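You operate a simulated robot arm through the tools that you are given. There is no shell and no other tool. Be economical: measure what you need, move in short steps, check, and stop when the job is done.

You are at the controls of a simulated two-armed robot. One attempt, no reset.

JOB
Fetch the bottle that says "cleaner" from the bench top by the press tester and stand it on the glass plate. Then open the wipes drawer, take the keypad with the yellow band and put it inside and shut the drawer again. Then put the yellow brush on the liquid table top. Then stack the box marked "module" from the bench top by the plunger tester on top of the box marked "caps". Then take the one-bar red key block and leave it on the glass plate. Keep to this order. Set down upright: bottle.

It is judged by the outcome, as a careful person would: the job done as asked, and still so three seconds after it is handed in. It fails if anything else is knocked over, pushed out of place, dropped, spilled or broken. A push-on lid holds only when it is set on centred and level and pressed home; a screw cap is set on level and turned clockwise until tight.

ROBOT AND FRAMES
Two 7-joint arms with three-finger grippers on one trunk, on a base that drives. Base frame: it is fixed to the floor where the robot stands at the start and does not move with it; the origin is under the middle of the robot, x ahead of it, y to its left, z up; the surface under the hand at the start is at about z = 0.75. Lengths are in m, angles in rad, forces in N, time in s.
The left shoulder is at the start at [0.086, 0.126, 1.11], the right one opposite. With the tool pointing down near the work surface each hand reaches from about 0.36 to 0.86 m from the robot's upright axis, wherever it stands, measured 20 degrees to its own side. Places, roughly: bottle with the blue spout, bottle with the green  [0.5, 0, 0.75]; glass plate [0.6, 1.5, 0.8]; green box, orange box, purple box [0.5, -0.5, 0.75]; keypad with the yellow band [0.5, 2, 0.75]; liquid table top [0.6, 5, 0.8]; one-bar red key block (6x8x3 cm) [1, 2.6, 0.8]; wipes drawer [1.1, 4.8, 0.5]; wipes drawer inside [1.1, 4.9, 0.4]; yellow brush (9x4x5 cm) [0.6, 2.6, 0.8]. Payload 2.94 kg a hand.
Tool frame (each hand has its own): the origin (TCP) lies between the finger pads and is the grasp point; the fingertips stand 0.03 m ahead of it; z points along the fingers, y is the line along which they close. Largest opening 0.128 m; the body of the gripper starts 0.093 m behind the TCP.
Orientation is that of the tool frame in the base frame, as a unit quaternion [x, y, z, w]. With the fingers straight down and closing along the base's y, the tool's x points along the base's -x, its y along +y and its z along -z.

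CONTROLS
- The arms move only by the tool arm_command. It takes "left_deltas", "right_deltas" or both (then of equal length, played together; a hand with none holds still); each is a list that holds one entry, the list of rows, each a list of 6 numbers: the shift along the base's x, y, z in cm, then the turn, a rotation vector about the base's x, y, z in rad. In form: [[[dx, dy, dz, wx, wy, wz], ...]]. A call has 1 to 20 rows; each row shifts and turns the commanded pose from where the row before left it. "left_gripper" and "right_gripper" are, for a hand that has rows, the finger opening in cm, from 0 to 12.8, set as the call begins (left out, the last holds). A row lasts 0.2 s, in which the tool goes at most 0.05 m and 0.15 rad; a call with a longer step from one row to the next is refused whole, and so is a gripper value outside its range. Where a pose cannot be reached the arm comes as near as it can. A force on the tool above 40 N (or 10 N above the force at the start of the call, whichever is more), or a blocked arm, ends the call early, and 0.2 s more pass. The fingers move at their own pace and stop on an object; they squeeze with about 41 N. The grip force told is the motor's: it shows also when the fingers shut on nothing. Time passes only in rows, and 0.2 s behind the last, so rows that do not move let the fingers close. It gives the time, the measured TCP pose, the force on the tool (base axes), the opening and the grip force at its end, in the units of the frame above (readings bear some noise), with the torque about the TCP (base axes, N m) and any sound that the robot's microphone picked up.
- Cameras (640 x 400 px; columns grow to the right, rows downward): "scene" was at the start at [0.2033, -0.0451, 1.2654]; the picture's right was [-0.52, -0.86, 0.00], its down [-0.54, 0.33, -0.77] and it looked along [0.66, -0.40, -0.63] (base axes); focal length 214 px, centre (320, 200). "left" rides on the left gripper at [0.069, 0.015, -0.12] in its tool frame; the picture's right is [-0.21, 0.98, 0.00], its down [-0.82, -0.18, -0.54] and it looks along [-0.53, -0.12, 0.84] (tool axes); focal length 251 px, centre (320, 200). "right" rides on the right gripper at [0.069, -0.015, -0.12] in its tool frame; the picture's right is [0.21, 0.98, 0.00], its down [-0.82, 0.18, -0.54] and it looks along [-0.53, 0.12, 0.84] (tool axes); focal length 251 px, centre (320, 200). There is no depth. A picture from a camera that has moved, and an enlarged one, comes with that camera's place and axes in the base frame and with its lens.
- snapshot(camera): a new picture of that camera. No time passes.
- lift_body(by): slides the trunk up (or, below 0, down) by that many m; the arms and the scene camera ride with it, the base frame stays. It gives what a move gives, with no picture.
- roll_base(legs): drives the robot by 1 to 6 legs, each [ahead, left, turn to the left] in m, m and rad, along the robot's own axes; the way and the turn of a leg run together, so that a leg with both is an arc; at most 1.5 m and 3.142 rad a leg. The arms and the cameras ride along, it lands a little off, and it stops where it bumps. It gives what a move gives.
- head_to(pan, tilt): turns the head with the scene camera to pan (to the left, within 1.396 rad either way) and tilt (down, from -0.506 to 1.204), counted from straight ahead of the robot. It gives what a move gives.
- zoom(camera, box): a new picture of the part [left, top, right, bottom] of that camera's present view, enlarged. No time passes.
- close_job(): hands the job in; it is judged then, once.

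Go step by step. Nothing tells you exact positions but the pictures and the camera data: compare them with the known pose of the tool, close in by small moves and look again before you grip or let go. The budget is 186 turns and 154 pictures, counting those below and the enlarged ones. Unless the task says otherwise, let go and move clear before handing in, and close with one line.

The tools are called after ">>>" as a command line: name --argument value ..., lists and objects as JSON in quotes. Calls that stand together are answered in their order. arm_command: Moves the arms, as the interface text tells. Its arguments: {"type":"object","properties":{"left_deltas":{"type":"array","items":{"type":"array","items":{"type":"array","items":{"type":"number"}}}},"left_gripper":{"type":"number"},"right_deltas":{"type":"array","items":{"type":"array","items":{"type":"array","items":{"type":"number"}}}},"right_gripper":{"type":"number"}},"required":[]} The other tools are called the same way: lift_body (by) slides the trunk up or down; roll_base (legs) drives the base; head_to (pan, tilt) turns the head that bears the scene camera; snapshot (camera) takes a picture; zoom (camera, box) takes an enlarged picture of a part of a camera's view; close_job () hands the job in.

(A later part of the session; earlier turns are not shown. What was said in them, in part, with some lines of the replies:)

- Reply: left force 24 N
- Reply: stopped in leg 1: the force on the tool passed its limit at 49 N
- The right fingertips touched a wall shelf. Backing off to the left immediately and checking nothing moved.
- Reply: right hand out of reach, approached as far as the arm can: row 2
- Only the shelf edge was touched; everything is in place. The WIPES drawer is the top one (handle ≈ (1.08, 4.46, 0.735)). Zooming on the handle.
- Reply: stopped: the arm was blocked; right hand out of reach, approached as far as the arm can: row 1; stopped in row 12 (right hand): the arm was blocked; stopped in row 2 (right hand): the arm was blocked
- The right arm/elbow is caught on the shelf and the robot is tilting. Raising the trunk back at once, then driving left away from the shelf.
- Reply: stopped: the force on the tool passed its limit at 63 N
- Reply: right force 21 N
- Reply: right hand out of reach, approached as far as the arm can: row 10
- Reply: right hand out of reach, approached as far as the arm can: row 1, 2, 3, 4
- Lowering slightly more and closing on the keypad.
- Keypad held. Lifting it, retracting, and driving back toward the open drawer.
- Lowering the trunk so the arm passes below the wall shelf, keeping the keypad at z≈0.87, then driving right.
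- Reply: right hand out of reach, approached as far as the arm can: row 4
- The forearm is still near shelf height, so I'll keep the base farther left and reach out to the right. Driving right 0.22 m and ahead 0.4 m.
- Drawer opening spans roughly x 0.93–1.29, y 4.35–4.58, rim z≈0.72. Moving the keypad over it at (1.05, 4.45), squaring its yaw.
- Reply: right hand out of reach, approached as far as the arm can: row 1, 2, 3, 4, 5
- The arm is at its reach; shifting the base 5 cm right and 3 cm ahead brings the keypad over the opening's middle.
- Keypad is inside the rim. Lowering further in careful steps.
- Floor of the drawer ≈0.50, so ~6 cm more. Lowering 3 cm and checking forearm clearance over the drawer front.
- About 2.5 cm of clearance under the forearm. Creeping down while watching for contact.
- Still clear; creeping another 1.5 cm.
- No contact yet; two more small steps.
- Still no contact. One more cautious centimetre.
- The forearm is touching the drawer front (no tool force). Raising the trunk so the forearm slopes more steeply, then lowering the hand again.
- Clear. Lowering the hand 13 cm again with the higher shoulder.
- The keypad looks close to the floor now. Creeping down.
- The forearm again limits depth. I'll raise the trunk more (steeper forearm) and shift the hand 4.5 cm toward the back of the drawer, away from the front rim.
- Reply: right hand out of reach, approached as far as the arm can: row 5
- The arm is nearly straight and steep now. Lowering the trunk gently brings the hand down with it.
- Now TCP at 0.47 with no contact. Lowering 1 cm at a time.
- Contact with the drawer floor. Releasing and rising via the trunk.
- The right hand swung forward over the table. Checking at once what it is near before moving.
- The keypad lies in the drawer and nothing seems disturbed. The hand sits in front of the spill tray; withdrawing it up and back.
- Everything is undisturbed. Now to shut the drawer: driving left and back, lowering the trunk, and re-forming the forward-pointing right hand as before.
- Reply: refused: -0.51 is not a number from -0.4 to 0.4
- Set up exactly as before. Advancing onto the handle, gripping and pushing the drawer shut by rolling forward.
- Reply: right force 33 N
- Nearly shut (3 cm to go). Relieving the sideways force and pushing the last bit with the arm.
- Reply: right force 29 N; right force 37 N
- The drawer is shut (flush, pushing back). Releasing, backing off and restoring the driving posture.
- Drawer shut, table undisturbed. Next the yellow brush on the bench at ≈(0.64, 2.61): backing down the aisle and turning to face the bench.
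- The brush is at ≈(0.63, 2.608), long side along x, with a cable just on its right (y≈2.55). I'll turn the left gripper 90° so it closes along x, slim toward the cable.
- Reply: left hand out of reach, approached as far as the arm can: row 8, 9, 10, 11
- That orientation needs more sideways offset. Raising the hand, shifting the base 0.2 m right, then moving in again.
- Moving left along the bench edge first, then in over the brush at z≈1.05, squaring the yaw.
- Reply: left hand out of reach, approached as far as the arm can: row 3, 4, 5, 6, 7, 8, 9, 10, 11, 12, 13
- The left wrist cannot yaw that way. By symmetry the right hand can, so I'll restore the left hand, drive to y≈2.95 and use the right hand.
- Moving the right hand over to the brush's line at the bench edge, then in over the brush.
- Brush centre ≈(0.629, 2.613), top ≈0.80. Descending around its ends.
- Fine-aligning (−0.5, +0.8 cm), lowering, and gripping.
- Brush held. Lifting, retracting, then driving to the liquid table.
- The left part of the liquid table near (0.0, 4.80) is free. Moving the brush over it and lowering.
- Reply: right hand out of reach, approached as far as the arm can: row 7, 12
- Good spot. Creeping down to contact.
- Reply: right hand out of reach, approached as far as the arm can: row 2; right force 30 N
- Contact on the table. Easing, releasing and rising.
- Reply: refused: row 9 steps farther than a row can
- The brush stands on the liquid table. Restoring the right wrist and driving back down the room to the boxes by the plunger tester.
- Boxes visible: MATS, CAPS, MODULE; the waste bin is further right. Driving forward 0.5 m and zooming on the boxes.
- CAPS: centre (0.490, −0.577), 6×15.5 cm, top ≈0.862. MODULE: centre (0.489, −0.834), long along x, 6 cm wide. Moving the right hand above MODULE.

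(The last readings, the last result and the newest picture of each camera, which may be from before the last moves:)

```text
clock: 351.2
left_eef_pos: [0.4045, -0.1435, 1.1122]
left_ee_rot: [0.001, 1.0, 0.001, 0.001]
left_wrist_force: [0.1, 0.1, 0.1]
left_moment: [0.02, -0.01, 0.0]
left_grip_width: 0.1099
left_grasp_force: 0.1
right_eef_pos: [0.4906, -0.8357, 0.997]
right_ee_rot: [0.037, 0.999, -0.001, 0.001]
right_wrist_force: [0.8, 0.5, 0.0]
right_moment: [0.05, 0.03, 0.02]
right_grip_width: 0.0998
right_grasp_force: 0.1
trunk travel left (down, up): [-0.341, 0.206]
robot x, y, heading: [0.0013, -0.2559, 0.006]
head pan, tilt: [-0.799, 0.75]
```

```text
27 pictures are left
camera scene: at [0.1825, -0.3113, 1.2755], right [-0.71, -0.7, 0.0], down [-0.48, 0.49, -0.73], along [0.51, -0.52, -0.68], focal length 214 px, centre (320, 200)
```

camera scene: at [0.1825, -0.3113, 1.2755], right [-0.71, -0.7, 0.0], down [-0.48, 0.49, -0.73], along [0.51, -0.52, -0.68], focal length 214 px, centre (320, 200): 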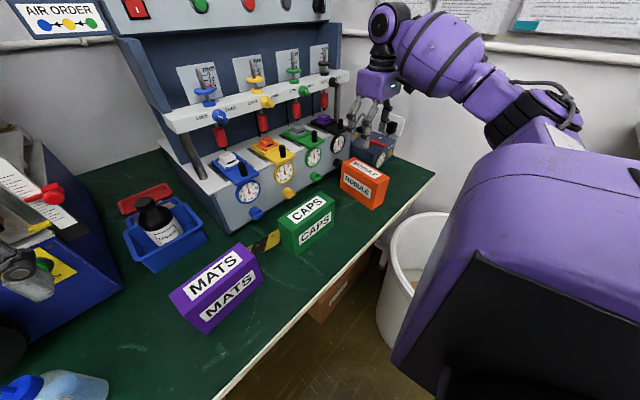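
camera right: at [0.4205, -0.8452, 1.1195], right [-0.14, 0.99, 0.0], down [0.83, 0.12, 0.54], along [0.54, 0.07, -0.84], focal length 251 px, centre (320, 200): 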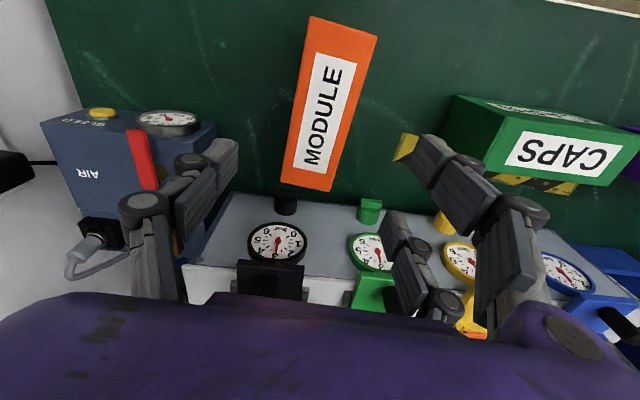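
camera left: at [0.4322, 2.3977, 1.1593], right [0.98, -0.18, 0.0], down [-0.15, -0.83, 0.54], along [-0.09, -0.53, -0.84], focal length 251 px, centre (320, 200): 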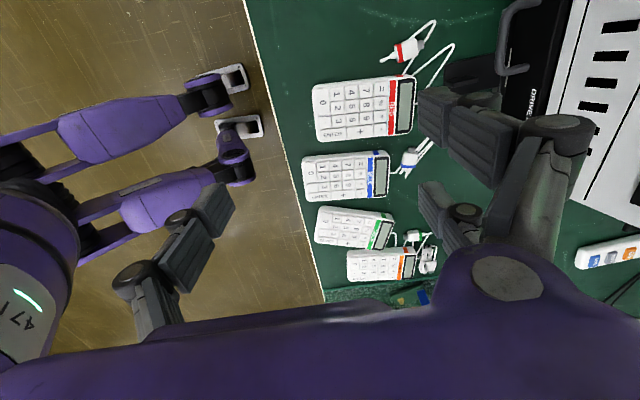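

Aligned. Descending and gripping MODULE.

>>> arm_command --right_deltas '[[[0, 0.1, -4, 0, 0, 0], [0, 0, -4, 0, 0, 0], [0, 0, -4, 0, 0, 0], [0, 0, -4, 0, 0, 0], [0, 0, 0, 0, 0, 0]]]' --right_gripper 10

>>> snapshot --camera "right"

```text
clock: 352.4
left_eef_pos: [0.4049, -0.1432, 1.1118]
left_ee_rot: [0.001, 1.0, 0.002, 0.001]
left_wrist_force: [-0.2, 0.1, -0.2]
left_moment: [0.0, -0.04, 0.06]
left_grip_width: 0.1097
left_grasp_force: 0.1
right_eef_pos: [0.4901, -0.8343, 0.8383]
right_ee_rot: [0.037, 0.999, -0.001, 0.0]
right_wrist_force: [-0.2, 0.6, 0.2]
right_moment: [0.0, 0.0, 0.0]
right_grip_width: 0.0999
right_grasp_force: 0.1
trunk travel left (down, up): [-0.341, 0.206]
robot x, y, heading: [0.0004, -0.2532, 0.001]
head pan, tilt: [-0.799, 0.75]
```

```text
26 pictures are left
camera right: at [0.42, -0.8446, 0.9594], right [-0.14, 0.99, 0.0], down [0.83, 0.12, 0.54], along [0.54, 0.07, -0.84], focal length 251 px, centre (320, 200)
```

right: 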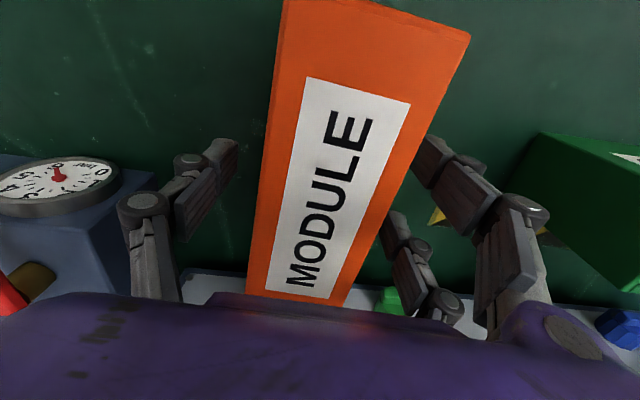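

Gripping and lifting.

>>> arm_command --right_deltas '[[[0, 0, 0, 0, 0, 0], [0, 0, 0, 0, 0, 0], [0, 0, 0, 0, 0, 0], [0, 0, 2, 0, 0, 0], [0, 0, 4, 0, 0, 0], [0, 0, 4, 0, 0, 0], [0, 0, 4, 0, 0, 0], [0, 0, 4, 0, 0, 0], [0, 0, 4, 0, 0, 0], [0, 0, 1, 0, 0, 0], [0, 0, 0, 0, 0, 0]]]' --right_gripper 3

```text
clock: 354.8
left_eef_pos: [0.4047, -0.1452, 1.1128]
left_ee_rot: [0.0, 1.0, 0.002, 0.0]
left_wrist_force: [0.8, 0.4, -0.1]
left_moment: [0.01, 0.02, 0.0]
left_grip_width: 0.1101
left_grasp_force: 0.0
right_eef_pos: [0.4896, -0.8365, 1.0677]
right_ee_rot: [0.038, 0.999, 0.0, 0.0]
right_wrist_force: [-0.4, -0.4, -2.6]
right_moment: [-0.01, -0.05, -0.01]
right_grip_width: 0.0594
right_grasp_force: 40.7
trunk travel left (down, up): [-0.341, 0.206]
robot x, y, heading: [-0.0041, -0.2514, 0.006]
head pan, tilt: [-0.799, 0.75]
```

Held (5.9 cm). Turning it 90° to align with CAPS while moving above it.

>>> arm_command --right_deltas '[[[0, 2.36, 0, 0, 0, -0.136], [0, 2.36, 0, 0, 0, -0.136], [0, 2.36, 0, 0, 0, -0.136], [0, 2.36, 0, 0, 0, -0.136], [0, 2.36, 0, 0, 0, -0.136], [0, 2.36, 0, 0, 0, -0.136], [0, 2.36, 0, 0, 0, -0.136], [0, 2.36, 0, 0, 0, -0.136], [0, 2.36, 0, 0, 0, -0.136], [0, 2.36, 0, 0, 0, -0.136], [0, 2.36, 0, 0, 0, -0.136], [0, 0, 0, 0, 0, 0]]]' --right_gripper 3

>>> snapshot --camera "scene"

>>> snapshot --camera "right"

```text
clock: 357.4
left_eef_pos: [0.4057, -0.1448, 1.1123]
left_ee_rot: [0.0, 1.0, 0.001, 0.0]
left_wrist_force: [-0.7, 0.1, -0.3]
left_moment: [0.03, 0.01, -0.02]
left_grip_width: 0.11
left_grasp_force: 0.0
right_eef_pos: [0.4904, -0.5748, 1.0689]
right_ee_rot: [0.708, 0.707, 0.0, -0.001]
right_wrist_force: [0.2, -0.3, -2.3]
right_moment: [0.0, -0.01, 0.05]
right_grip_width: 0.0591
right_grasp_force: 41.1
trunk travel left (down, up): [-0.341, 0.206]
robot x, y, heading: [-0.0012, -0.2558, 0.009]
head pan, tilt: [-0.799, 0.75]
```

```text
25 pictures are left
camera scene: at [0.1827, -0.3122, 1.2754], right [-0.71, -0.7, 0.0], down [-0.48, 0.49, -0.73], along [0.51, -0.52, -0.68], focal length 214 px, centre (320, 200)
```

scene: 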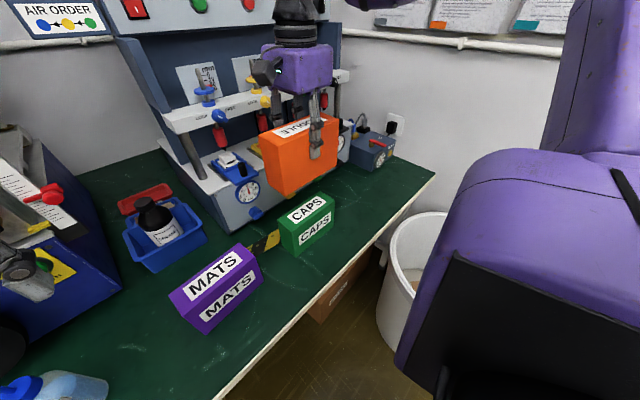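

```text
24 pictures are left
camera right: at [0.4756, -0.5045, 1.1902], right [0.98, 0.21, 0.0], down [0.18, -0.82, 0.54], along [0.11, -0.53, -0.84], focal length 251 px, centre (320, 200)
```

right: 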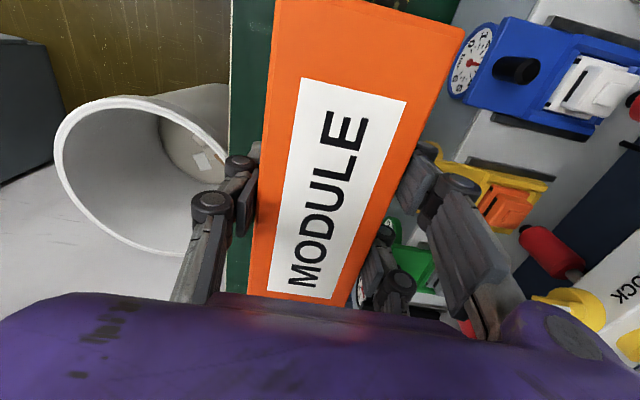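

MODULE is aligned above CAPS (both centred ≈(0.490, −0.577)). Lowering.

>>> arm_command --right_deltas '[[[0, -0.1, -4, 0, 0, 0], [0, 0, -4, 0, 0, 0], [0, 0, -1.5, 0, 0, 0], [0, 0, 0, 0, 0, 0]]]' --right_gripper 3

>>> zoom --camera "scene" --box '[220, 120, 380, 270]'

```text
clock: 358.4
left_eef_pos: [0.4059, -0.1442, 1.1113]
left_ee_rot: [0.0, 1.0, 0.002, 0.0]
left_wrist_force: [0.1, 0.4, -1.0]
left_moment: [-0.01, 0.0, -0.01]
left_grip_width: 0.1099
left_grasp_force: 0.0
right_eef_pos: [0.4911, -0.5739, 0.9757]
right_ee_rot: [0.707, 0.707, 0.0, -0.001]
right_wrist_force: [-0.1, 0.2, -2.5]
right_moment: [0.0, 0.01, -0.02]
right_grip_width: 0.0594
right_grasp_force: 40.5
trunk travel left (down, up): [-0.341, 0.206]
robot x, y, heading: [-0.001, -0.2508, 0.005]
head pan, tilt: [-0.799, 0.75]
```

```text
2.67 times, centred on (300, 195) of scene
camera zoom: at [0.1827, -0.3116, 1.2755], right [-0.71, -0.7, 0.0], down [-0.48, 0.49, -0.73], along [0.51, -0.52, -0.68], focal length 572 px, centre (373, 213)
```

zoom: 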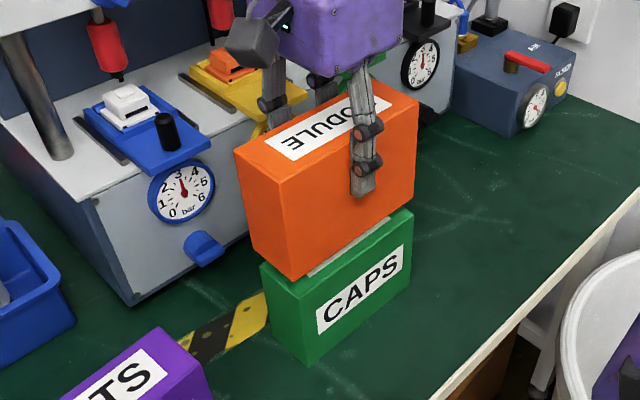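

Corners match my model; only 3 mm off in y. Correcting and creeping down.

>>> arm_command --right_deltas '[[[0, -0.3, -1, 0, 0, 0], [0, 0, -0.8, 0, 0, 0], [0, 0, 0, 0, 0, 0]]]' --right_gripper 3

>>> arm_command --right_deltas '[[[0, 0, -0.4, 0, 0, 0], [0, 0, -0.3, 0, 0, 0], [0, 0, 0, 0, 0, 0]]]' --right_gripper 3

>>> arm_command --right_deltas '[[[0, 0, -0.2, 0, 0, 0], [0, 0, -0.2, 0, 0, 0], [0, 0, 0, 0, 0, 0]]]' --right_gripper 3

```text
clock: 359.2
left_eef_pos: [0.4051, -0.1448, 1.1132]
left_ee_rot: [0.001, 1.0, 0.001, 0.0]
left_wrist_force: [0.0, -0.6, 0.6]
left_moment: [0.03, -0.01, -0.01]
left_grip_width: 0.1097
left_grasp_force: 0.1
right_eef_pos: [0.4896, -0.5774, 0.9562]
right_ee_rot: [0.707, 0.707, -0.002, 0.0]
right_wrist_force: [0.4, -0.5, -2.3]
right_moment: [-0.01, -0.01, 0.0]
right_grip_width: 0.0592
right_grasp_force: 40.8
trunk travel left (down, up): [-0.341, 0.206]
robot x, y, heading: [-0.0017, -0.2534, 0.002]
head pan, tilt: [-0.799, 0.75]
```

```text
clock: 360.0
left_eef_pos: [0.402, -0.1436, 1.1141]
left_ee_rot: [0.002, 1.0, 0.002, 0.001]
left_wrist_force: [-0.2, -0.1, 0.0]
left_moment: [0.02, -0.02, -0.01]
left_grip_width: 0.11
left_grasp_force: 0.0
right_eef_pos: [0.4905, -0.5768, 0.9523]
right_ee_rot: [0.707, 0.707, 0.002, 0.002]
right_wrist_force: [-2.0, -4.6, 33.2]
right_moment: [0.33, 0.32, -0.08]
right_grip_width: 0.0594
right_grasp_force: 41.3
trunk travel left (down, up): [-0.341, 0.206]
robot x, y, heading: [-0.0022, -0.2539, 0.006]
head pan, tilt: [-0.799, 0.75]
```

```text
clock: 360.8
left_eef_pos: [0.4032, -0.142, 1.1132]
left_ee_rot: [0.001, 1.0, 0.001, 0.001]
left_wrist_force: [0.0, 0.4, 0.6]
left_moment: [-0.02, -0.01, 0.01]
left_grip_width: 0.1099
left_grasp_force: 0.1
right_eef_pos: [0.4904, -0.5765, 0.9473]
right_ee_rot: [0.707, 0.708, 0.0, 0.002]
right_wrist_force: [2.6, -1.1, 39.8]
right_moment: [-0.03, -0.1, 0.01]
right_grip_width: 0.0595
right_grasp_force: 41.1
trunk travel left (down, up): [-0.341, 0.206]
robot x, y, heading: [-0.0016, -0.2489, 0.006]
head pan, tilt: [-0.799, 0.75]
```

Seated on CAPS. Easing pressure, releasing and rising straight up.

>>> arm_command --right_deltas '[[[0, 0, 0.3, 0, 0, 0], [0, 0, 0.2, 0, 0, 0], [0, 0, 0, 0, 0, 0]]]' --right_gripper 3

>>> arm_command --right_deltas '[[[0, 0, 0, 0, 0, 0], [0, 0, 0, 0, 0, 0], [0, 0, 0, 0, 0, 0], [0, 0, 2, 0, 0, 0], [0, 0, 4, 0, 0, 0], [0, 0, 4, 0, 0, 0], [0, 0, 4, 0, 0, 0]]]' --right_gripper 9

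>>> snapshot --camera "scene"

```text
clock: 361.6
left_eef_pos: [0.405, -0.1444, 1.1123]
left_ee_rot: [0.001, 1.0, 0.002, 0.0]
left_wrist_force: [0.4, 0.0, -0.3]
left_moment: [-0.02, -0.02, -0.01]
left_grip_width: 0.1101
left_grasp_force: 0.2
right_eef_pos: [0.4884, -0.5796, 0.9482]
right_ee_rot: [0.708, 0.706, -0.004, -0.002]
right_wrist_force: [0.6, -0.2, -1.9]
right_moment: [-0.03, 0.0, 0.0]
right_grip_width: 0.0592
right_grasp_force: 41.5
trunk travel left (down, up): [-0.341, 0.206]
robot x, y, heading: [-0.0036, -0.2499, -0.002]
head pan, tilt: [-0.799, 0.75]
```

```text
clock: 363.2
left_eef_pos: [0.4051, -0.143, 1.1117]
left_ee_rot: [0.0, 1.0, 0.002, 0.001]
left_wrist_force: [0.9, 0.4, 0.0]
left_moment: [0.0, -0.03, -0.01]
left_grip_width: 0.1098
left_grasp_force: 0.1
right_eef_pos: [0.4883, -0.5756, 1.0923]
right_ee_rot: [0.707, 0.707, -0.002, -0.001]
right_wrist_force: [-0.3, 0.1, -0.7]
right_moment: [-0.06, -0.02, 0.02]
right_grip_width: 0.0901
right_grasp_force: 0.2
trunk travel left (down, up): [-0.341, 0.206]
robot x, y, heading: [-0.0035, -0.2532, 0.008]
head pan, tilt: [-0.799, 0.75]
```

```text
22 pictures are left
camera scene: at [0.1821, -0.3109, 1.2756], right [-0.71, -0.7, 0.0], down [-0.48, 0.49, -0.73], along [0.51, -0.52, -0.68], focal length 214 px, centre (320, 200)
```

scene: 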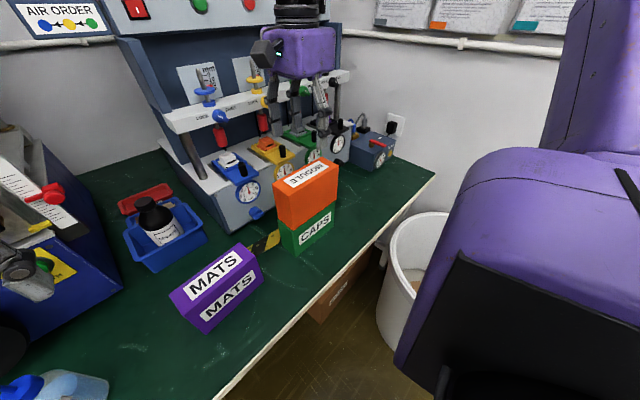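

MODULE is stacked squarely on CAPS. Next the red key block near (0.96, 2.64), best reached from the bench's far end: restoring the right wrist, then backing up the aisle facing −y.

>>> arm_command --right_deltas '[[[-2, 0, 2, 0, 0, 0], [-4, 0, 0, 0, 0, 0.14], [-4, 0, 0, 0, 0, 0.14], [-2, 0, 0, 0, 0, 0.14], [0, 0, 0, 0, 0, 0.14], [0, 0, 0, 0, 0, 0.14], [0, 0, 0, 0, 0, 0.14], [0, 0, 0, 0, 0, 0.14], [0, 0, 0, 0, 0, 0.14], [0, 0, 0, 0, 0, 0.14], [0, 0, 0, 0, 0, 0.14], [0, 0, 0, 0, 0, 0.14], [0, 0, 0, 0, 0, 0.03]]]'

>>> roll_base --legs '[[-0.4, 0, 0], [0, 0, -1.571], [-1.5, 0, 0], [-1.5, 0, 0], [-0.5, 0, 0]]'

>>> head_to --pan 0.7 --tilt 0.6

>>> snapshot --camera "scene"

```text
clock: 366.0
left_eef_pos: [0.4045, -0.1439, 1.1117]
left_ee_rot: [0.001, 1.0, 0.002, -0.001]
left_wrist_force: [0.4, -0.3, -0.7]
left_moment: [-0.01, -0.03, -0.04]
left_grip_width: 0.11
left_grasp_force: 0.0
right_eef_pos: [0.3707, -0.5759, 1.1109]
right_ee_rot: [0.0, 1.0, -0.001, 0.002]
right_wrist_force: [-0.6, -1.0, 1.0]
right_moment: [0.03, 0.02, -0.01]
right_grip_width: 0.0903
right_grasp_force: 0.0
trunk travel left (down, up): [-0.341, 0.206]
robot x, y, heading: [-0.0044, -0.2547, 0.003]
head pan, tilt: [-0.799, 0.75]
```

```text
clock: 389.0
left_eef_pos: [-0.2482, 2.8541, 1.113]
left_ee_rot: [0.709, 0.705, 0.001, 0.001]
left_wrist_force: [-0.4, -0.6, 0.6]
left_moment: [-0.03, 0.03, -0.07]
left_grip_width: 0.1101
left_grasp_force: 0.1
right_eef_pos: [-0.683, 2.8884, 1.11]
right_ee_rot: [0.708, 0.707, -0.001, 0.0]
right_wrist_force: [-0.4, -0.1, 0.6]
right_moment: [-0.01, 0.02, -0.04]
right_grip_width: 0.0899
right_grasp_force: 0.1
trunk travel left (down, up): [-0.341, 0.206]
robot x, y, heading: [-0.3512, 3.2621, -1.565]
head pan, tilt: [-0.799, 0.75]
```

```text
clock: 390.6
left_eef_pos: [-0.25, 2.8527, 1.1114]
left_ee_rot: [0.709, 0.705, 0.001, 0.002]
left_wrist_force: [0.4, 0.1, -0.1]
left_moment: [0.05, 0.01, 0.0]
left_grip_width: 0.1098
left_grasp_force: 0.1
right_eef_pos: [-0.6813, 2.8887, 1.1111]
right_ee_rot: [0.709, 0.705, -0.001, 0.0]
right_wrist_force: [0.3, -0.1, 0.1]
right_moment: [0.03, 0.04, -0.03]
right_grip_width: 0.0901
right_grasp_force: 0.2
trunk travel left (down, up): [-0.341, 0.206]
robot x, y, heading: [-0.3574, 3.2578, -1.569]
head pan, tilt: [0.7, 0.6]
```

```text
21 pictures are left
camera scene: at [-0.4158, 3.0715, 1.2837], right [-0.71, 0.7, 0.0], down [0.43, 0.43, -0.79], along [-0.56, -0.57, -0.61], focal length 214 px, centre (320, 200)
```

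scene: 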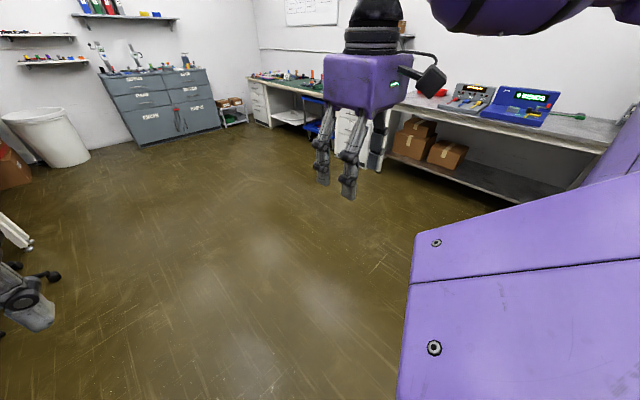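

Now strafing left (+x) along the bench's end, staying clear of it.

>>> roll_base --legs '[[-0.07, 0, 0], [0, 1.13, 0]]'

>>> head_to --pan 0.35 --tilt 0.75

>>> snapshot --camera "scene"

```text
clock: 401.5
left_eef_pos: [0.8933, 2.9299, 1.1119]
left_ee_rot: [0.707, 0.707, 0.001, 0.001]
left_wrist_force: [-0.2, -0.9, 0.3]
left_moment: [0.0, -0.03, 0.0]
left_grip_width: 0.11
left_grasp_force: 0.1
right_eef_pos: [0.4601, 2.9621, 1.1105]
right_ee_rot: [0.707, 0.707, -0.001, 0.0]
right_wrist_force: [-0.4, 0.4, 0.4]
right_moment: [-0.02, -0.01, 0.01]
right_grip_width: 0.09
right_grasp_force: 0.0
trunk travel left (down, up): [-0.341, 0.206]
robot x, y, heading: [0.7877, 3.338, -1.562]
head pan, tilt: [0.7, 0.6]
```

```text
clock: 402.3
left_eef_pos: [0.8943, 2.929, 1.1125]
left_ee_rot: [0.707, 0.707, 0.001, 0.002]
left_wrist_force: [-0.9, -0.1, 0.2]
left_moment: [-0.03, 0.03, 0.01]
left_grip_width: 0.1099
left_grasp_force: 0.2
right_eef_pos: [0.4605, 2.9627, 1.1111]
right_ee_rot: [0.706, 0.708, -0.001, 0.001]
right_wrist_force: [-1.2, -0.4, -0.3]
right_moment: [-0.02, -0.01, -0.03]
right_grip_width: 0.0901
right_grasp_force: 0.0
trunk travel left (down, up): [-0.341, 0.206]
robot x, y, heading: [0.7837, 3.3345, -1.564]
head pan, tilt: [0.351, 0.75]
```

```text
20 pictures are left
camera scene: at [0.8152, 3.131, 1.2755], right [-0.94, -0.35, 0.0], down [-0.24, 0.64, -0.73], along [0.26, -0.69, -0.68], focal length 214 px, centre (320, 200)
```

scene: 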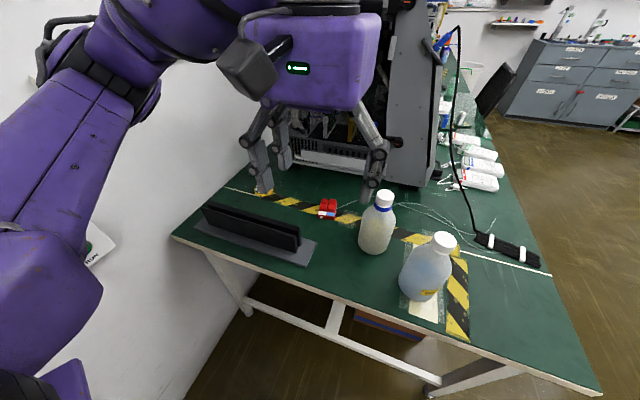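

>>> zoom --camera "scene" --box '[220, 160, 420, 285]'

>>> zoom --camera "left" --box '[160, 0, 560, 250]'

```text
3.20 times, centred on (320, 222) of scene
camera zoom: at [0.8152, 3.131, 1.2755], right [-0.94, -0.35, 0.0], down [-0.24, 0.64, -0.73], along [0.26, -0.69, -0.68], focal length 686 px, centre (320, 128)
```

zoom: 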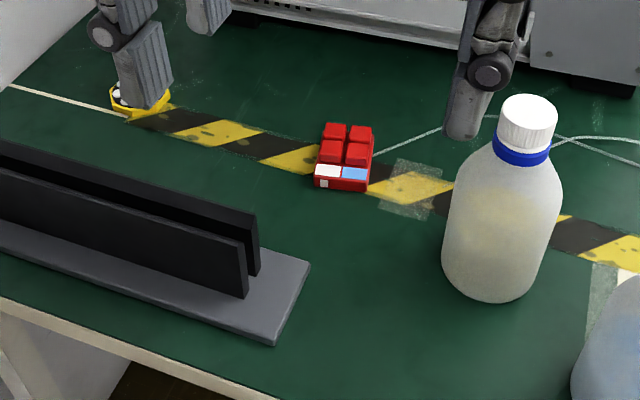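

```text
1.60 times, centred on (360, 125) of left
camera zoom: at [0.9076, 2.9985, 1.2319], right [0.98, -0.21, 0.0], down [-0.18, -0.82, 0.54], along [-0.11, -0.53, -0.84], focal length 402 px, centre (256, 320)
```

zoom: 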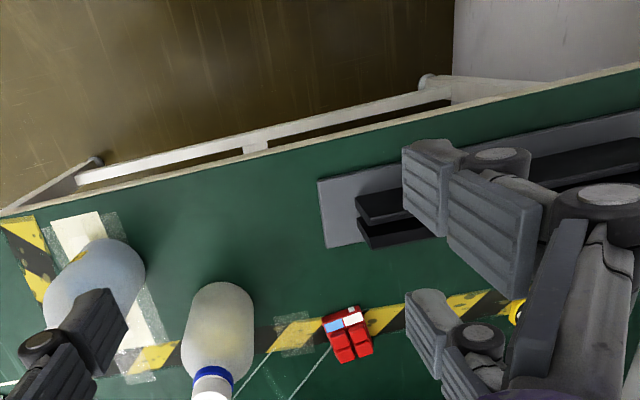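

The red key block is at ≈(0.968, 2.652), 6 cm wide along x, yawed ~0.16. Shifting the base a bit right for a comfortable left-arm offset, then moving above it.

>>> roll_base --legs '[[0, -0.12, 0]]'

>>> arm_command --left_deltas '[[[4, -2, 0, 0, 0, 0.016], [4, -2, 0, 0, 0, 0.016], [4, -2, 0, 0, 0, 0.016], [4, -2.5, 0, 0, 0, 0.016], [3.4, -3, -1, 0, 0, 0.016], [0, -4, -2, 0, 0, 0.016], [0, -4, -2, 0, 0, 0.016], [0, -4, -3, 0, 0, 0.016], [0, -4.2, -2.5, 0, 0, 0.016], [0, 0, 0, 0, 0, 0]]]' --left_gripper 10

>>> snapshot --camera "left"

```text
clock: 404.0
left_eef_pos: [0.7734, 2.9288, 1.1129]
left_ee_rot: [0.707, 0.707, 0.0, 0.001]
left_wrist_force: [-0.6, 0.3, 0.7]
left_moment: [0.0, -0.03, -0.02]
left_grip_width: 0.1102
left_grasp_force: 0.1
right_eef_pos: [0.3394, 2.9621, 1.1121]
right_ee_rot: [0.706, 0.708, 0.0, 0.0]
right_wrist_force: [-0.4, -0.3, 0.3]
right_moment: [0.04, -0.01, -0.01]
right_grip_width: 0.0897
right_grasp_force: 0.1
trunk travel left (down, up): [-0.341, 0.206]
robot x, y, heading: [0.6662, 3.336, -1.562]
head pan, tilt: [0.351, 0.75]
```

```text
clock: 406.2
left_eef_pos: [0.9675, 2.653, 1.0069]
left_ee_rot: [0.654, 0.756, 0.001, 0.002]
left_wrist_force: [-0.2, -0.3, -0.7]
left_moment: [-0.03, 0.02, -0.03]
left_grip_width: 0.1001
left_grasp_force: 0.1
right_eef_pos: [0.3411, 2.9628, 1.1115]
right_ee_rot: [0.706, 0.708, -0.001, 0.0]
right_wrist_force: [0.0, -0.4, -0.2]
right_moment: [-0.04, -0.01, -0.02]
right_grip_width: 0.0899
right_grasp_force: 0.1
trunk travel left (down, up): [-0.341, 0.206]
robot x, y, heading: [0.6634, 3.3357, -1.56]
head pan, tilt: [0.351, 0.75]
```

```text
17 pictures are left
camera left: at [0.9712, 2.7237, 1.1266], right [1.0, -0.07, 0.0], down [-0.06, -0.84, 0.54], along [-0.04, -0.54, -0.84], focal length 251 px, centre (320, 200)
```

left: 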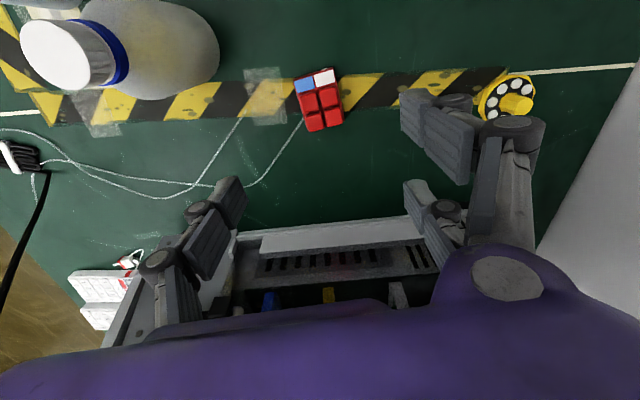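

Aligned over the block. Descending to just above the bench.

>>> arm_command --left_deltas '[[[-0.2, 0.1, -4, 0, 0, 0.02], [0, 0, -4, 0, 0, 0], [0, 0, -4, 0, 0, 0], [0, 0, -4, 0, 0, 0], [0, 0, -3.5, 0, 0, 0], [0, 0, 0, 0, 0, 0]]]' --left_gripper 9.5

>>> snapshot --camera "left"

```text
clock: 407.6
left_eef_pos: [0.9665, 2.6518, 0.8113]
left_ee_rot: [0.647, 0.762, 0.001, 0.001]
left_wrist_force: [0.3, -0.3, 0.0]
left_moment: [-0.01, 0.02, 0.0]
left_grip_width: 0.0951
left_grasp_force: 0.1
right_eef_pos: [0.3401, 2.9628, 1.1108]
right_ee_rot: [0.706, 0.708, -0.001, 0.001]
right_wrist_force: [-1.1, -0.1, 0.0]
right_moment: [-0.01, 0.04, -0.01]
right_grip_width: 0.0904
right_grasp_force: 0.0
trunk travel left (down, up): [-0.341, 0.206]
robot x, y, heading: [0.6625, 3.3335, -1.556]
head pan, tilt: [0.351, 0.75]
```

```text
16 pictures are left
camera left: at [0.9693, 2.722, 0.9306], right [1.0, -0.05, 0.0], down [-0.05, -0.84, 0.54], along [-0.02, -0.54, -0.84], focal length 251 px, centre (320, 200)
```

left: 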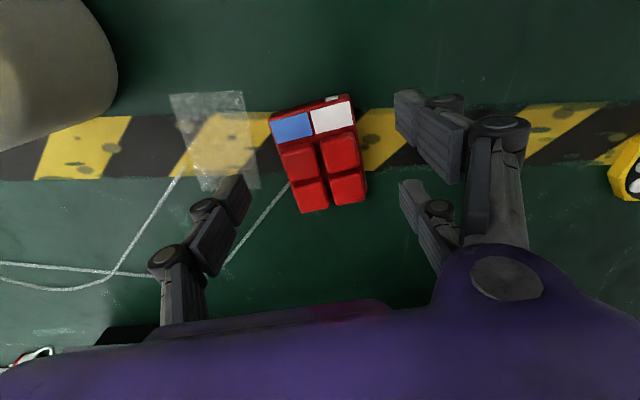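

Small corrections, lowering to grip height, then gripping and lifting.

>>> arm_command --left_deltas '[[[0, 0.6, -1.2, 0, 0, 0.04], [0, 0, -1.2, 0, 0, 0], [0, 0, 0, 0, 0, 0]]]' --left_gripper 9.5

>>> arm_command --left_deltas '[[[0, 0, 0, 0, 0, 0], [0, 0, 0, 0, 0, 0], [0, 0, 0, 0, 0, 0], [0, 0, 2, 0, 0, 0], [0, 0, 4, 0, 0, 0], [0, 0, 4, 0, 0, 0], [0, 0, 0, 0, 0, 0]]]' --left_gripper 3

>>> snapshot --camera "left"

```text
clock: 408.4
left_eef_pos: [0.9667, 2.658, 0.7874]
left_ee_rot: [0.632, 0.775, 0.001, 0.001]
left_wrist_force: [-0.3, -0.6, -0.8]
left_moment: [0.02, 0.0, -0.01]
left_grip_width: 0.0949
left_grasp_force: 0.3
right_eef_pos: [0.3405, 2.963, 1.1114]
right_ee_rot: [0.707, 0.707, -0.001, -0.001]
right_wrist_force: [-0.7, 0.3, 0.1]
right_moment: [-0.02, 0.02, 0.01]
right_grip_width: 0.0901
right_grasp_force: 0.0
trunk travel left (down, up): [-0.341, 0.206]
robot x, y, heading: [0.6668, 3.3338, -1.561]
head pan, tilt: [0.351, 0.75]
```

```text
clock: 410.0
left_eef_pos: [0.9666, 2.6595, 0.887]
left_ee_rot: [0.631, 0.776, 0.002, 0.002]
left_wrist_force: [1.2, -0.1, -0.3]
left_moment: [0.02, 0.0, 0.02]
left_grip_width: 0.0551
left_grasp_force: 40.8
right_eef_pos: [0.3421, 2.9615, 1.1101]
right_ee_rot: [0.706, 0.708, -0.001, 0.0]
right_wrist_force: [0.4, 0.7, 0.1]
right_moment: [-0.01, -0.03, -0.05]
right_grip_width: 0.0898
right_grasp_force: 0.0
trunk travel left (down, up): [-0.341, 0.206]
robot x, y, heading: [0.667, 3.3348, -1.562]
head pan, tilt: [0.351, 0.75]
```

```text
15 pictures are left
camera left: at [0.9667, 2.7294, 1.0081], right [1.0, -0.01, 0.0], down [-0.01, -0.84, 0.54], along [0.0, -0.54, -0.84], focal length 251 px, centre (320, 200)
```

left: 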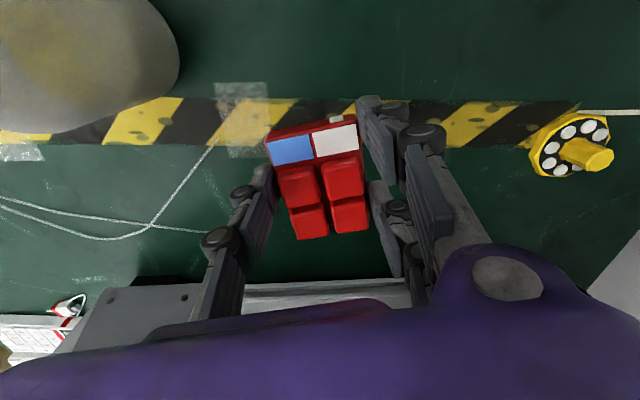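

Key block held (5.5 cm). Lifting, retracting over the bench end, then driving to the glass plate.

>>> arm_command --left_deltas '[[[0, 0, 4, 0, 0, 0], [0, 0, 4, 0, 0, 0], [0, 0, 4, 0, 0, 0], [0, 0, 4, 0, 0, 0], [0, 0, 4, 0, 0, 0], [0, 4, 2, 0, 0, 0], [0, 4, 0, 0, 0, 0], [0, 4, 0, 0, 0, 0], [-2, 4, 0, 0, 0, 0], [-3, 4, 0, 0, 0, 0], [-3, 4, 0, 0, 0, 0], [-4, 2, 0, 0, 0, 0], [-4, 2, 0, 0, 0, 0], [-3, 0, 0, 0, 0, 0]]]' --left_gripper 3

>>> roll_base --legs '[[0, -1.04, 0], [1.2, 0, 0], [1.14, 0, 0], [0, 0, 1.571]]'

>>> head_to --pan 0.6 --tilt 0.6

>>> snapshot --camera "scene"

```text
clock: 413.0
left_eef_pos: [0.7742, 2.9389, 1.1098]
left_ee_rot: [0.631, 0.776, 0.002, 0.002]
left_wrist_force: [-0.5, 0.4, -1.6]
left_moment: [0.03, 0.01, -0.03]
left_grip_width: 0.0549
left_grasp_force: 40.6
right_eef_pos: [0.3382, 2.9619, 1.1098]
right_ee_rot: [0.707, 0.708, -0.001, 0.0]
right_wrist_force: [0.5, -0.2, 0.0]
right_moment: [0.0, -0.04, 0.02]
right_grip_width: 0.09
right_grasp_force: 0.0
trunk travel left (down, up): [-0.341, 0.206]
robot x, y, heading: [0.6667, 3.3363, -1.564]
head pan, tilt: [0.351, 0.75]
```

```text
clock: 437.4
left_eef_pos: [0.0322, 1.0871, 1.1097]
left_ee_rot: [-0.092, 0.996, 0.002, -0.001]
left_wrist_force: [0.6, -0.7, -1.1]
left_moment: [-0.02, -0.01, 0.0]
left_grip_width: 0.055
left_grasp_force: 41.4
right_eef_pos: [-0.0004, 0.6538, 1.1108]
right_ee_rot: [0.009, 1.0, -0.001, 0.001]
right_wrist_force: [-0.5, -1.1, -0.2]
right_moment: [-0.01, 0.01, -0.01]
right_grip_width: 0.0897
right_grasp_force: 0.1
trunk travel left (down, up): [-0.341, 0.206]
robot x, y, heading: [-0.3692, 0.984, -0.014]
head pan, tilt: [0.351, 0.75]
```

```text
clock: 438.2
left_eef_pos: [0.0328, 1.0865, 1.1085]
left_ee_rot: [-0.092, 0.996, 0.002, 0.0]
left_wrist_force: [-0.2, 1.2, 0.6]
left_moment: [0.01, 0.03, 0.03]
left_grip_width: 0.0552
left_grasp_force: 41.0
right_eef_pos: [0.0011, 0.6529, 1.1106]
right_ee_rot: [0.009, 1.0, -0.001, 0.0]
right_wrist_force: [-0.5, 0.4, -0.5]
right_moment: [0.02, 0.01, 0.02]
right_grip_width: 0.0898
right_grasp_force: 0.1
trunk travel left (down, up): [-0.341, 0.206]
robot x, y, heading: [-0.3647, 0.9854, -0.014]
head pan, tilt: [0.6, 0.6]
```

```text
14 pictures are left
camera scene: at [-0.1667, 1.0311, 1.2883], right [0.55, -0.83, 0.0], down [-0.47, -0.31, -0.82], along [0.69, 0.46, -0.57], focal length 214 px, centre (320, 200)
```

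scene: 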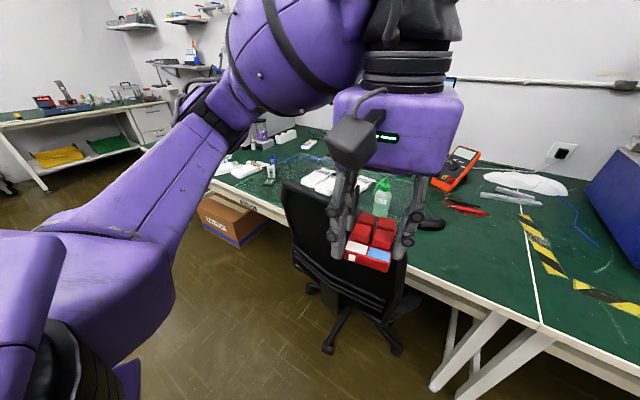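

A chair stands in front, so I'll approach from further right (y≈0.75) and set the block on the plate's free back-right area near (0.68, 1.17), passing well right of the bottle.

>>> roll_base --legs '[[0, -0.235, 0.014], [0.365, 0, 0]]'

>>> head_to --pan 0.5 --tilt 0.6

>>> snapshot --camera "scene"

```text
clock: 442.8
left_eef_pos: [0.3948, 0.8649, 1.1091]
left_ee_rot: [-0.102, 0.995, 0.001, 0.0]
left_wrist_force: [0.7, 0.9, 0.1]
left_moment: [0.0, 0.04, -0.01]
left_grip_width: 0.055
left_grasp_force: 40.9
right_eef_pos: [0.3719, 0.4297, 1.1109]
right_ee_rot: [-0.001, 1.0, -0.001, 0.0]
right_wrist_force: [1.0, -0.1, 0.4]
right_moment: [0.03, 0.02, -0.01]
right_grip_width: 0.0901
right_grasp_force: 0.0
trunk travel left (down, up): [-0.341, 0.206]
robot x, y, heading: [-0.0028, 0.7544, 0.011]
head pan, tilt: [0.6, 0.6]
```

```text
clock: 443.5
left_eef_pos: [0.3955, 0.8635, 1.1088]
left_ee_rot: [-0.102, 0.995, 0.001, 0.0]
left_wrist_force: [0.1, 0.7, -0.6]
left_moment: [0.0, 0.01, -0.01]
left_grip_width: 0.055
left_grasp_force: 40.8
right_eef_pos: [0.3709, 0.4278, 1.111]
right_ee_rot: [-0.001, 1.0, -0.001, 0.0]
right_wrist_force: [-0.2, 0.1, 0.1]
right_moment: [-0.01, 0.03, -0.02]
right_grip_width: 0.0898
right_grasp_force: 0.2
trunk travel left (down, up): [-0.341, 0.206]
robot x, y, heading: [-0.0013, 0.7545, 0.011]
head pan, tilt: [0.499, 0.6]
```

```text
13 pictures are left
camera scene: at [0.2022, 0.7965, 1.2883], right [0.49, -0.87, 0.0], down [-0.49, -0.27, -0.82], along [0.72, 0.4, -0.57], focal length 214 px, centre (320, 200)
```

scene: 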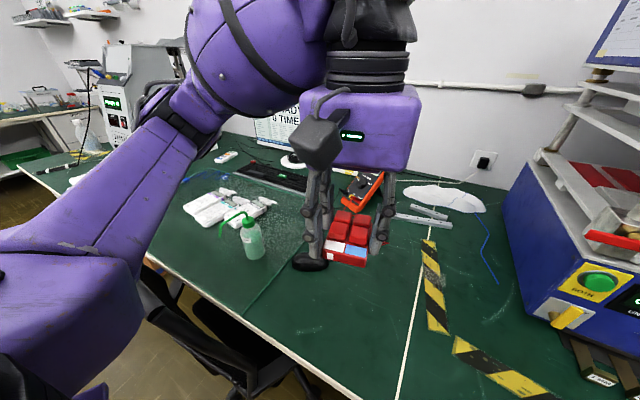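

Moving the block over (0.68, 1.17) at safe height.

>>> arm_command --left_deltas '[[[3.17, 3.4, 0, 0, 0, -0.02], [3.17, 3.4, 0, 0, 0, -0.02], [3.17, 3.4, 0, 0, 0, -0.02], [3.17, 3.4, 0, 0, 0, -0.02], [3.17, 3.4, 0, 0, 0, -0.02], [3.17, 3.4, 0, 0, 0, -0.02], [3.17, 3.4, 0, 0, 0, -0.02], [3.17, 3.4, 0, 0, 0, -0.02], [3.1, 3.4, 0, 0, 0, -0.02], [0, 0, -3, 0, 0, 0], [0, 0, -3, 0, 0, 0], [0, 0, 0, 0, 0, 0]]]' --left_gripper 3

>>> snapshot --camera "left"

>>> snapshot --camera "scene"

```text
clock: 446.1
left_eef_pos: [0.6786, 1.1712, 1.0482]
left_ee_rot: [-0.012, 1.0, 0.002, 0.001]
left_wrist_force: [-0.4, 0.9, -0.3]
left_moment: [-0.03, 0.01, -0.02]
left_grip_width: 0.0548
left_grasp_force: 41.2
right_eef_pos: [0.3714, 0.4288, 1.1112]
right_ee_rot: [-0.001, 1.0, -0.001, 0.002]
right_wrist_force: [-0.2, 0.1, 0.5]
right_moment: [0.01, 0.01, -0.05]
right_grip_width: 0.0901
right_grasp_force: 0.1
trunk travel left (down, up): [-0.341, 0.206]
robot x, y, heading: [0.0035, 0.753, 0.004]
head pan, tilt: [0.499, 0.6]
```

```text
12 pictures are left
camera left: at [0.6086, 1.1834, 1.1678], right [0.19, 0.98, 0.0], down [0.83, -0.16, 0.54], along [0.53, -0.1, -0.84], focal length 251 px, centre (320, 200)
```

left: 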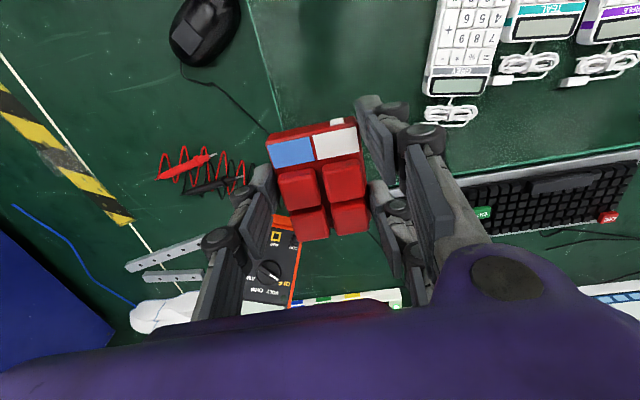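

```text
11 pictures are left
camera scene: at [0.2017, 0.7961, 1.2884], right [0.49, -0.87, 0.0], down [-0.49, -0.27, -0.83], along [0.72, 0.4, -0.56], focal length 214 px, centre (320, 200)
```

scene: 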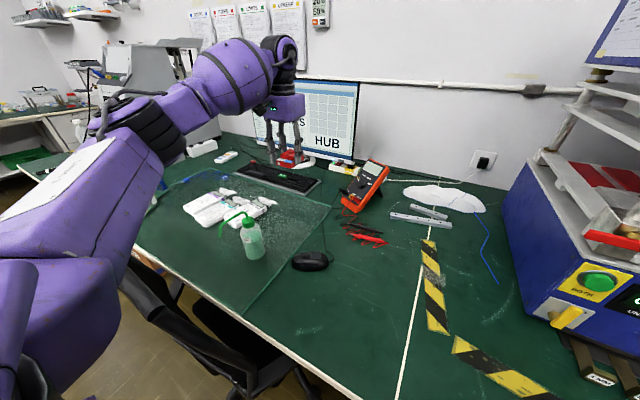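

Plate edges confirmed (right y≈1.10, back x≈0.87). Lowering at (0.685, 1.185) and checking the forearm against the bottle.

>>> arm_command --left_deltas '[[[0.6, 1.4, -4, 0, 0, 0], [0, 0, -4, 0, 0, 0], [0, 0, -4, 0, 0, 0], [0, 0, -4, 0, 0, 0], [0, 0, 0, 0, 0, 0]]]' --left_gripper 3

>>> zoom --camera "scene" --box '[120, 100, 360, 290]'

```text
clock: 447.3
left_eef_pos: [0.6841, 1.1842, 0.8885]
left_ee_rot: [-0.012, 1.0, 0.001, 0.0]
left_wrist_force: [-0.8, 0.1, -0.2]
left_moment: [-0.01, 0.02, 0.02]
left_grip_width: 0.0549
left_grasp_force: 40.9
right_eef_pos: [0.3712, 0.4285, 1.1096]
right_ee_rot: [-0.001, 1.0, -0.001, 0.001]
right_wrist_force: [0.5, 0.5, 0.5]
right_moment: [0.0, 0.03, 0.0]
right_grip_width: 0.0898
right_grasp_force: 0.0
trunk travel left (down, up): [-0.341, 0.206]
robot x, y, heading: [-0.0048, 0.7536, 0.011]
head pan, tilt: [0.499, 0.6]
```

```text
2.11 times, centred on (240, 195) of scene
camera zoom: at [0.2016, 0.7962, 1.2885], right [0.49, -0.87, 0.0], down [-0.49, -0.27, -0.83], along [0.72, 0.4, -0.56], focal length 452 px, centre (488, 210)
```

zoom: 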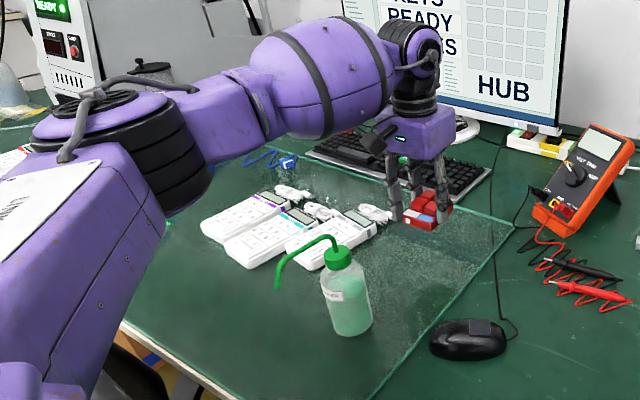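

The forearm passes above the bottle; raising the trunk 7 cm first gives it more clearance, then lowering the hand.

>>> lift_body --by 0.07

>>> arm_command --left_deltas '[[[0, 0, -4, 0, 0, 0], [0, 0, -4, 0, 0, 0], [0, 0, -3, 0, 0, 0], [0, 0, 0, 0, 0, 0]]]' --left_gripper 3

>>> zoom --camera "scene" --box '[120, 100, 360, 290]'

```text
clock: 448.3
left_eef_pos: [0.6854, 1.183, 0.959]
left_ee_rot: [-0.013, 1.0, 0.002, -0.001]
left_wrist_force: [1.1, -0.5, 0.7]
left_moment: [0.01, 0.0, 0.0]
left_grip_width: 0.055
left_grasp_force: 41.3
right_eef_pos: [0.3716, 0.4284, 1.1807]
right_ee_rot: [-0.001, 1.0, -0.001, 0.001]
right_wrist_force: [0.3, 0.3, 0.5]
right_moment: [-0.04, -0.01, 0.04]
right_grip_width: 0.0898
right_grasp_force: 0.1
trunk travel left (down, up): [-0.411, 0.136]
robot x, y, heading: [0.0003, 0.7501, 0.003]
head pan, tilt: [0.499, 0.6]
```

```text
clock: 449.3
left_eef_pos: [0.6862, 1.184, 0.8478]
left_ee_rot: [-0.012, 1.0, 0.002, 0.0]
left_wrist_force: [0.4, 0.1, -0.9]
left_moment: [0.01, 0.0, -0.01]
left_grip_width: 0.0546
left_grasp_force: 41.0
right_eef_pos: [0.371, 0.4293, 1.1807]
right_ee_rot: [-0.001, 1.0, -0.001, 0.001]
right_wrist_force: [0.4, 0.9, 0.5]
right_moment: [-0.06, 0.01, -0.01]
right_grip_width: 0.0899
right_grasp_force: 0.1
trunk travel left (down, up): [-0.411, 0.136]
robot x, y, heading: [-0.001, 0.756, 0.011]
head pan, tilt: [0.499, 0.6]
```

```text
2.11 times, centred on (240, 195) of scene
camera zoom: at [0.1828, 0.7962, 1.3597], right [0.49, -0.87, 0.0], down [-0.49, -0.27, -0.83], along [0.72, 0.4, -0.56], focal length 452 px, centre (488, 210)
```

zoom: 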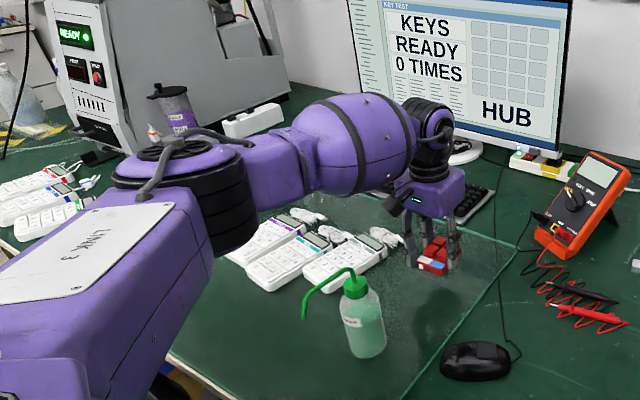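

Good clearance. Lowering on and creeping to contact.

>>> arm_command --left_deltas '[[[0, 0, -2.5, 0, 0, 0], [0, 0, -1.5, 0, 0, 0], [0, 0, 0, 0, 0, 0]]]' --left_gripper 3

>>> arm_command --left_deltas '[[[0, 0, -0.5, 0, 0, 0], [0, 0, -0.4, 0, 0, 0], [0, 0, 0, 0, 0, 0]]]' --left_gripper 3

>>> arm_command --left_deltas '[[[0, 0, -0.3, 0, 0, 0], [0, 0, -0.3, 0, 0, 0], [0, 0, 0, 0, 0, 0]]]' --left_gripper 3

```text
clock: 450.1
left_eef_pos: [0.6863, 1.1844, 0.8076]
left_ee_rot: [-0.012, 1.0, 0.002, 0.0]
left_wrist_force: [0.3, -0.3, -0.6]
left_moment: [-0.01, 0.01, 0.03]
left_grip_width: 0.0548
left_grasp_force: 40.5
right_eef_pos: [0.3716, 0.4293, 1.1805]
right_ee_rot: [-0.001, 1.0, -0.001, 0.001]
right_wrist_force: [1.4, -0.1, 0.3]
right_moment: [0.02, -0.01, -0.03]
right_grip_width: 0.0899
right_grasp_force: 0.2
trunk travel left (down, up): [-0.411, 0.136]
robot x, y, heading: [-0.0019, 0.7511, 0.008]
head pan, tilt: [0.499, 0.6]
```

```text
clock: 450.9
left_eef_pos: [0.6865, 1.1848, 0.8003]
left_ee_rot: [-0.012, 1.0, 0.002, 0.001]
left_wrist_force: [0.1, 0.4, -0.6]
left_moment: [0.01, 0.04, -0.03]
left_grip_width: 0.0549
left_grasp_force: 40.7
right_eef_pos: [0.372, 0.4295, 1.1816]
right_ee_rot: [-0.001, 1.0, 0.0, 0.0]
right_wrist_force: [0.3, -0.2, -0.8]
right_moment: [0.02, 0.01, 0.0]
right_grip_width: 0.09
right_grasp_force: 0.0
trunk travel left (down, up): [-0.411, 0.136]
robot x, y, heading: [-0.0001, 0.7536, 0.007]
head pan, tilt: [0.499, 0.6]
```

```text
clock: 451.7
left_eef_pos: [0.6866, 1.1828, 0.7959]
left_ee_rot: [-0.013, 1.0, 0.001, 0.001]
left_wrist_force: [1.3, 1.0, 7.4]
left_moment: [-0.02, 0.16, 0.02]
left_grip_width: 0.055
left_grasp_force: 40.8
right_eef_pos: [0.3701, 0.4297, 1.1819]
right_ee_rot: [-0.001, 1.0, -0.001, 0.001]
right_wrist_force: [0.1, 0.0, 0.5]
right_moment: [0.01, 0.01, 0.03]
right_grip_width: 0.0902
right_grasp_force: 0.0
trunk travel left (down, up): [-0.411, 0.136]
robot x, y, heading: [0.0007, 0.7506, 0.013]
head pan, tilt: [0.499, 0.6]
```

Contact on the plate. Releasing and rising straight up, then retracting.

>>> arm_command --left_deltas '[[[0, 0, 0, 0, 0, 0], [0, 0, 0, 0, 0, 0], [0, 0, 0, 0, 0, 0], [0, 0, 2, 0, 0, 0], [0, 0, 4, 0, 0, 0], [0, 0, 4, 0, 0, 0], [0, 0, 4, 0, 0, 0], [0, 0, 4, 0, 0, 0], [0, 0, 4, 0, 0, 0], [0, 0, 4, 0, 0, 0], [0, 0, 4, 0, 0, 0], [-3, -3, 0, 0, 0, 0], [-3, -3, 0, 0, 0, 0], [-3, -3, 0, 0, 0, 0]]]' --left_gripper 9

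>>> snapshot --camera "scene"

>>> zoom --camera "scene" --box '[170, 120, 410, 290]'

```text
clock: 454.7
left_eef_pos: [0.5947, 1.0958, 1.0953]
left_ee_rot: [-0.012, 1.0, 0.002, 0.001]
left_wrist_force: [0.2, 0.1, -0.4]
left_moment: [0.01, -0.01, 0.0]
left_grip_width: 0.0901
left_grasp_force: 0.0
right_eef_pos: [0.3714, 0.4276, 1.1819]
right_ee_rot: [0.0, 1.0, -0.001, 0.001]
right_wrist_force: [0.4, -0.3, 0.8]
right_moment: [0.02, -0.02, -0.01]
right_grip_width: 0.0898
right_grasp_force: 0.0
trunk travel left (down, up): [-0.411, 0.136]
robot x, y, heading: [-0.0022, 0.7544, 0.005]
head pan, tilt: [0.499, 0.6]
```

```text
8 pictures are left
camera scene: at [0.1822, 0.7959, 1.3598], right [0.49, -0.87, 0.0], down [-0.49, -0.27, -0.83], along [0.72, 0.4, -0.56], focal length 214 px, centre (320, 200)
```

scene: 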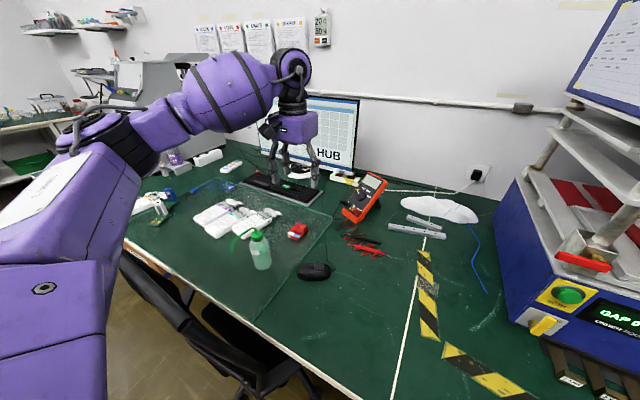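

```text
2.35 times, centred on (290, 205) of scene
camera zoom: at [0.1822, 0.7959, 1.3598], right [0.49, -0.87, 0.0], down [-0.49, -0.27, -0.83], along [0.72, 0.4, -0.56], focal length 505 px, centre (391, 188)
```

zoom: 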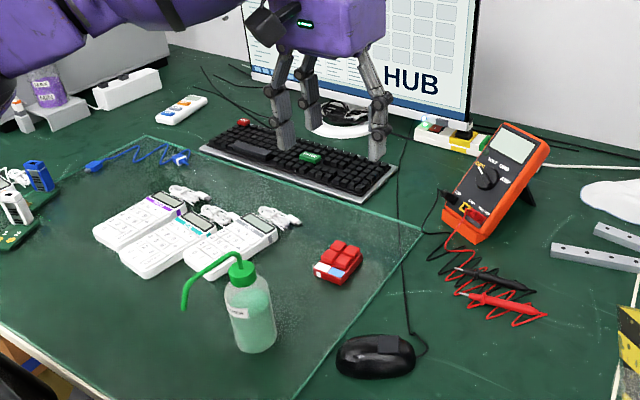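

Both the bottle and the key block stand on the glass plate, everything around is in place, and both hands are clear. Handing in.

>>> arm_command --left_deltas '[[[-3, -3, 1, 0, 0, 0], [-3, -3, 1, 0, 0, 0], [-3, -3, 0, 0, 0, 0], [0, 0, 0, 0, 0, 0]]]'

>>> close_job

```text
clock: 455.7
left_eef_pos: [0.5032, 1.004, 1.1149]
left_ee_rot: [-0.013, 1.0, 0.002, 0.001]
left_wrist_force: [0.7, 1.0, 0.9]
left_moment: [-0.03, 0.01, 0.01]
left_grip_width: 0.09
left_grasp_force: 0.2
right_eef_pos: [0.3721, 0.4292, 1.1812]
right_ee_rot: [0.0, 1.0, -0.001, 0.001]
right_wrist_force: [0.3, -0.3, 0.0]
right_moment: [-0.02, -0.01, 0.0]
right_grip_width: 0.0901
right_grasp_force: 0.0
trunk travel left (down, up): [-0.411, 0.136]
robot x, y, heading: [-0.0016, 0.7556, 0.009]
head pan, tilt: [0.499, 0.6]
```

```text
The job is handed in.
```

All five steps were done in order and handed in: the cleaner bottle stands upright on the glass plate, the yellow-band keypad is in the shut wipes drawer, the yellow brush is on the liquid table, "module" is stacked on "caps", and the red key block is on the glass plate. On the way the right arm bumped and pressed on the wall shelf, and its forearm touched the open drawer front, but nothing looked moved in the pictures I took afterwards. It was the only red key block I saw, and I took the single white mark on its side as the one bar.
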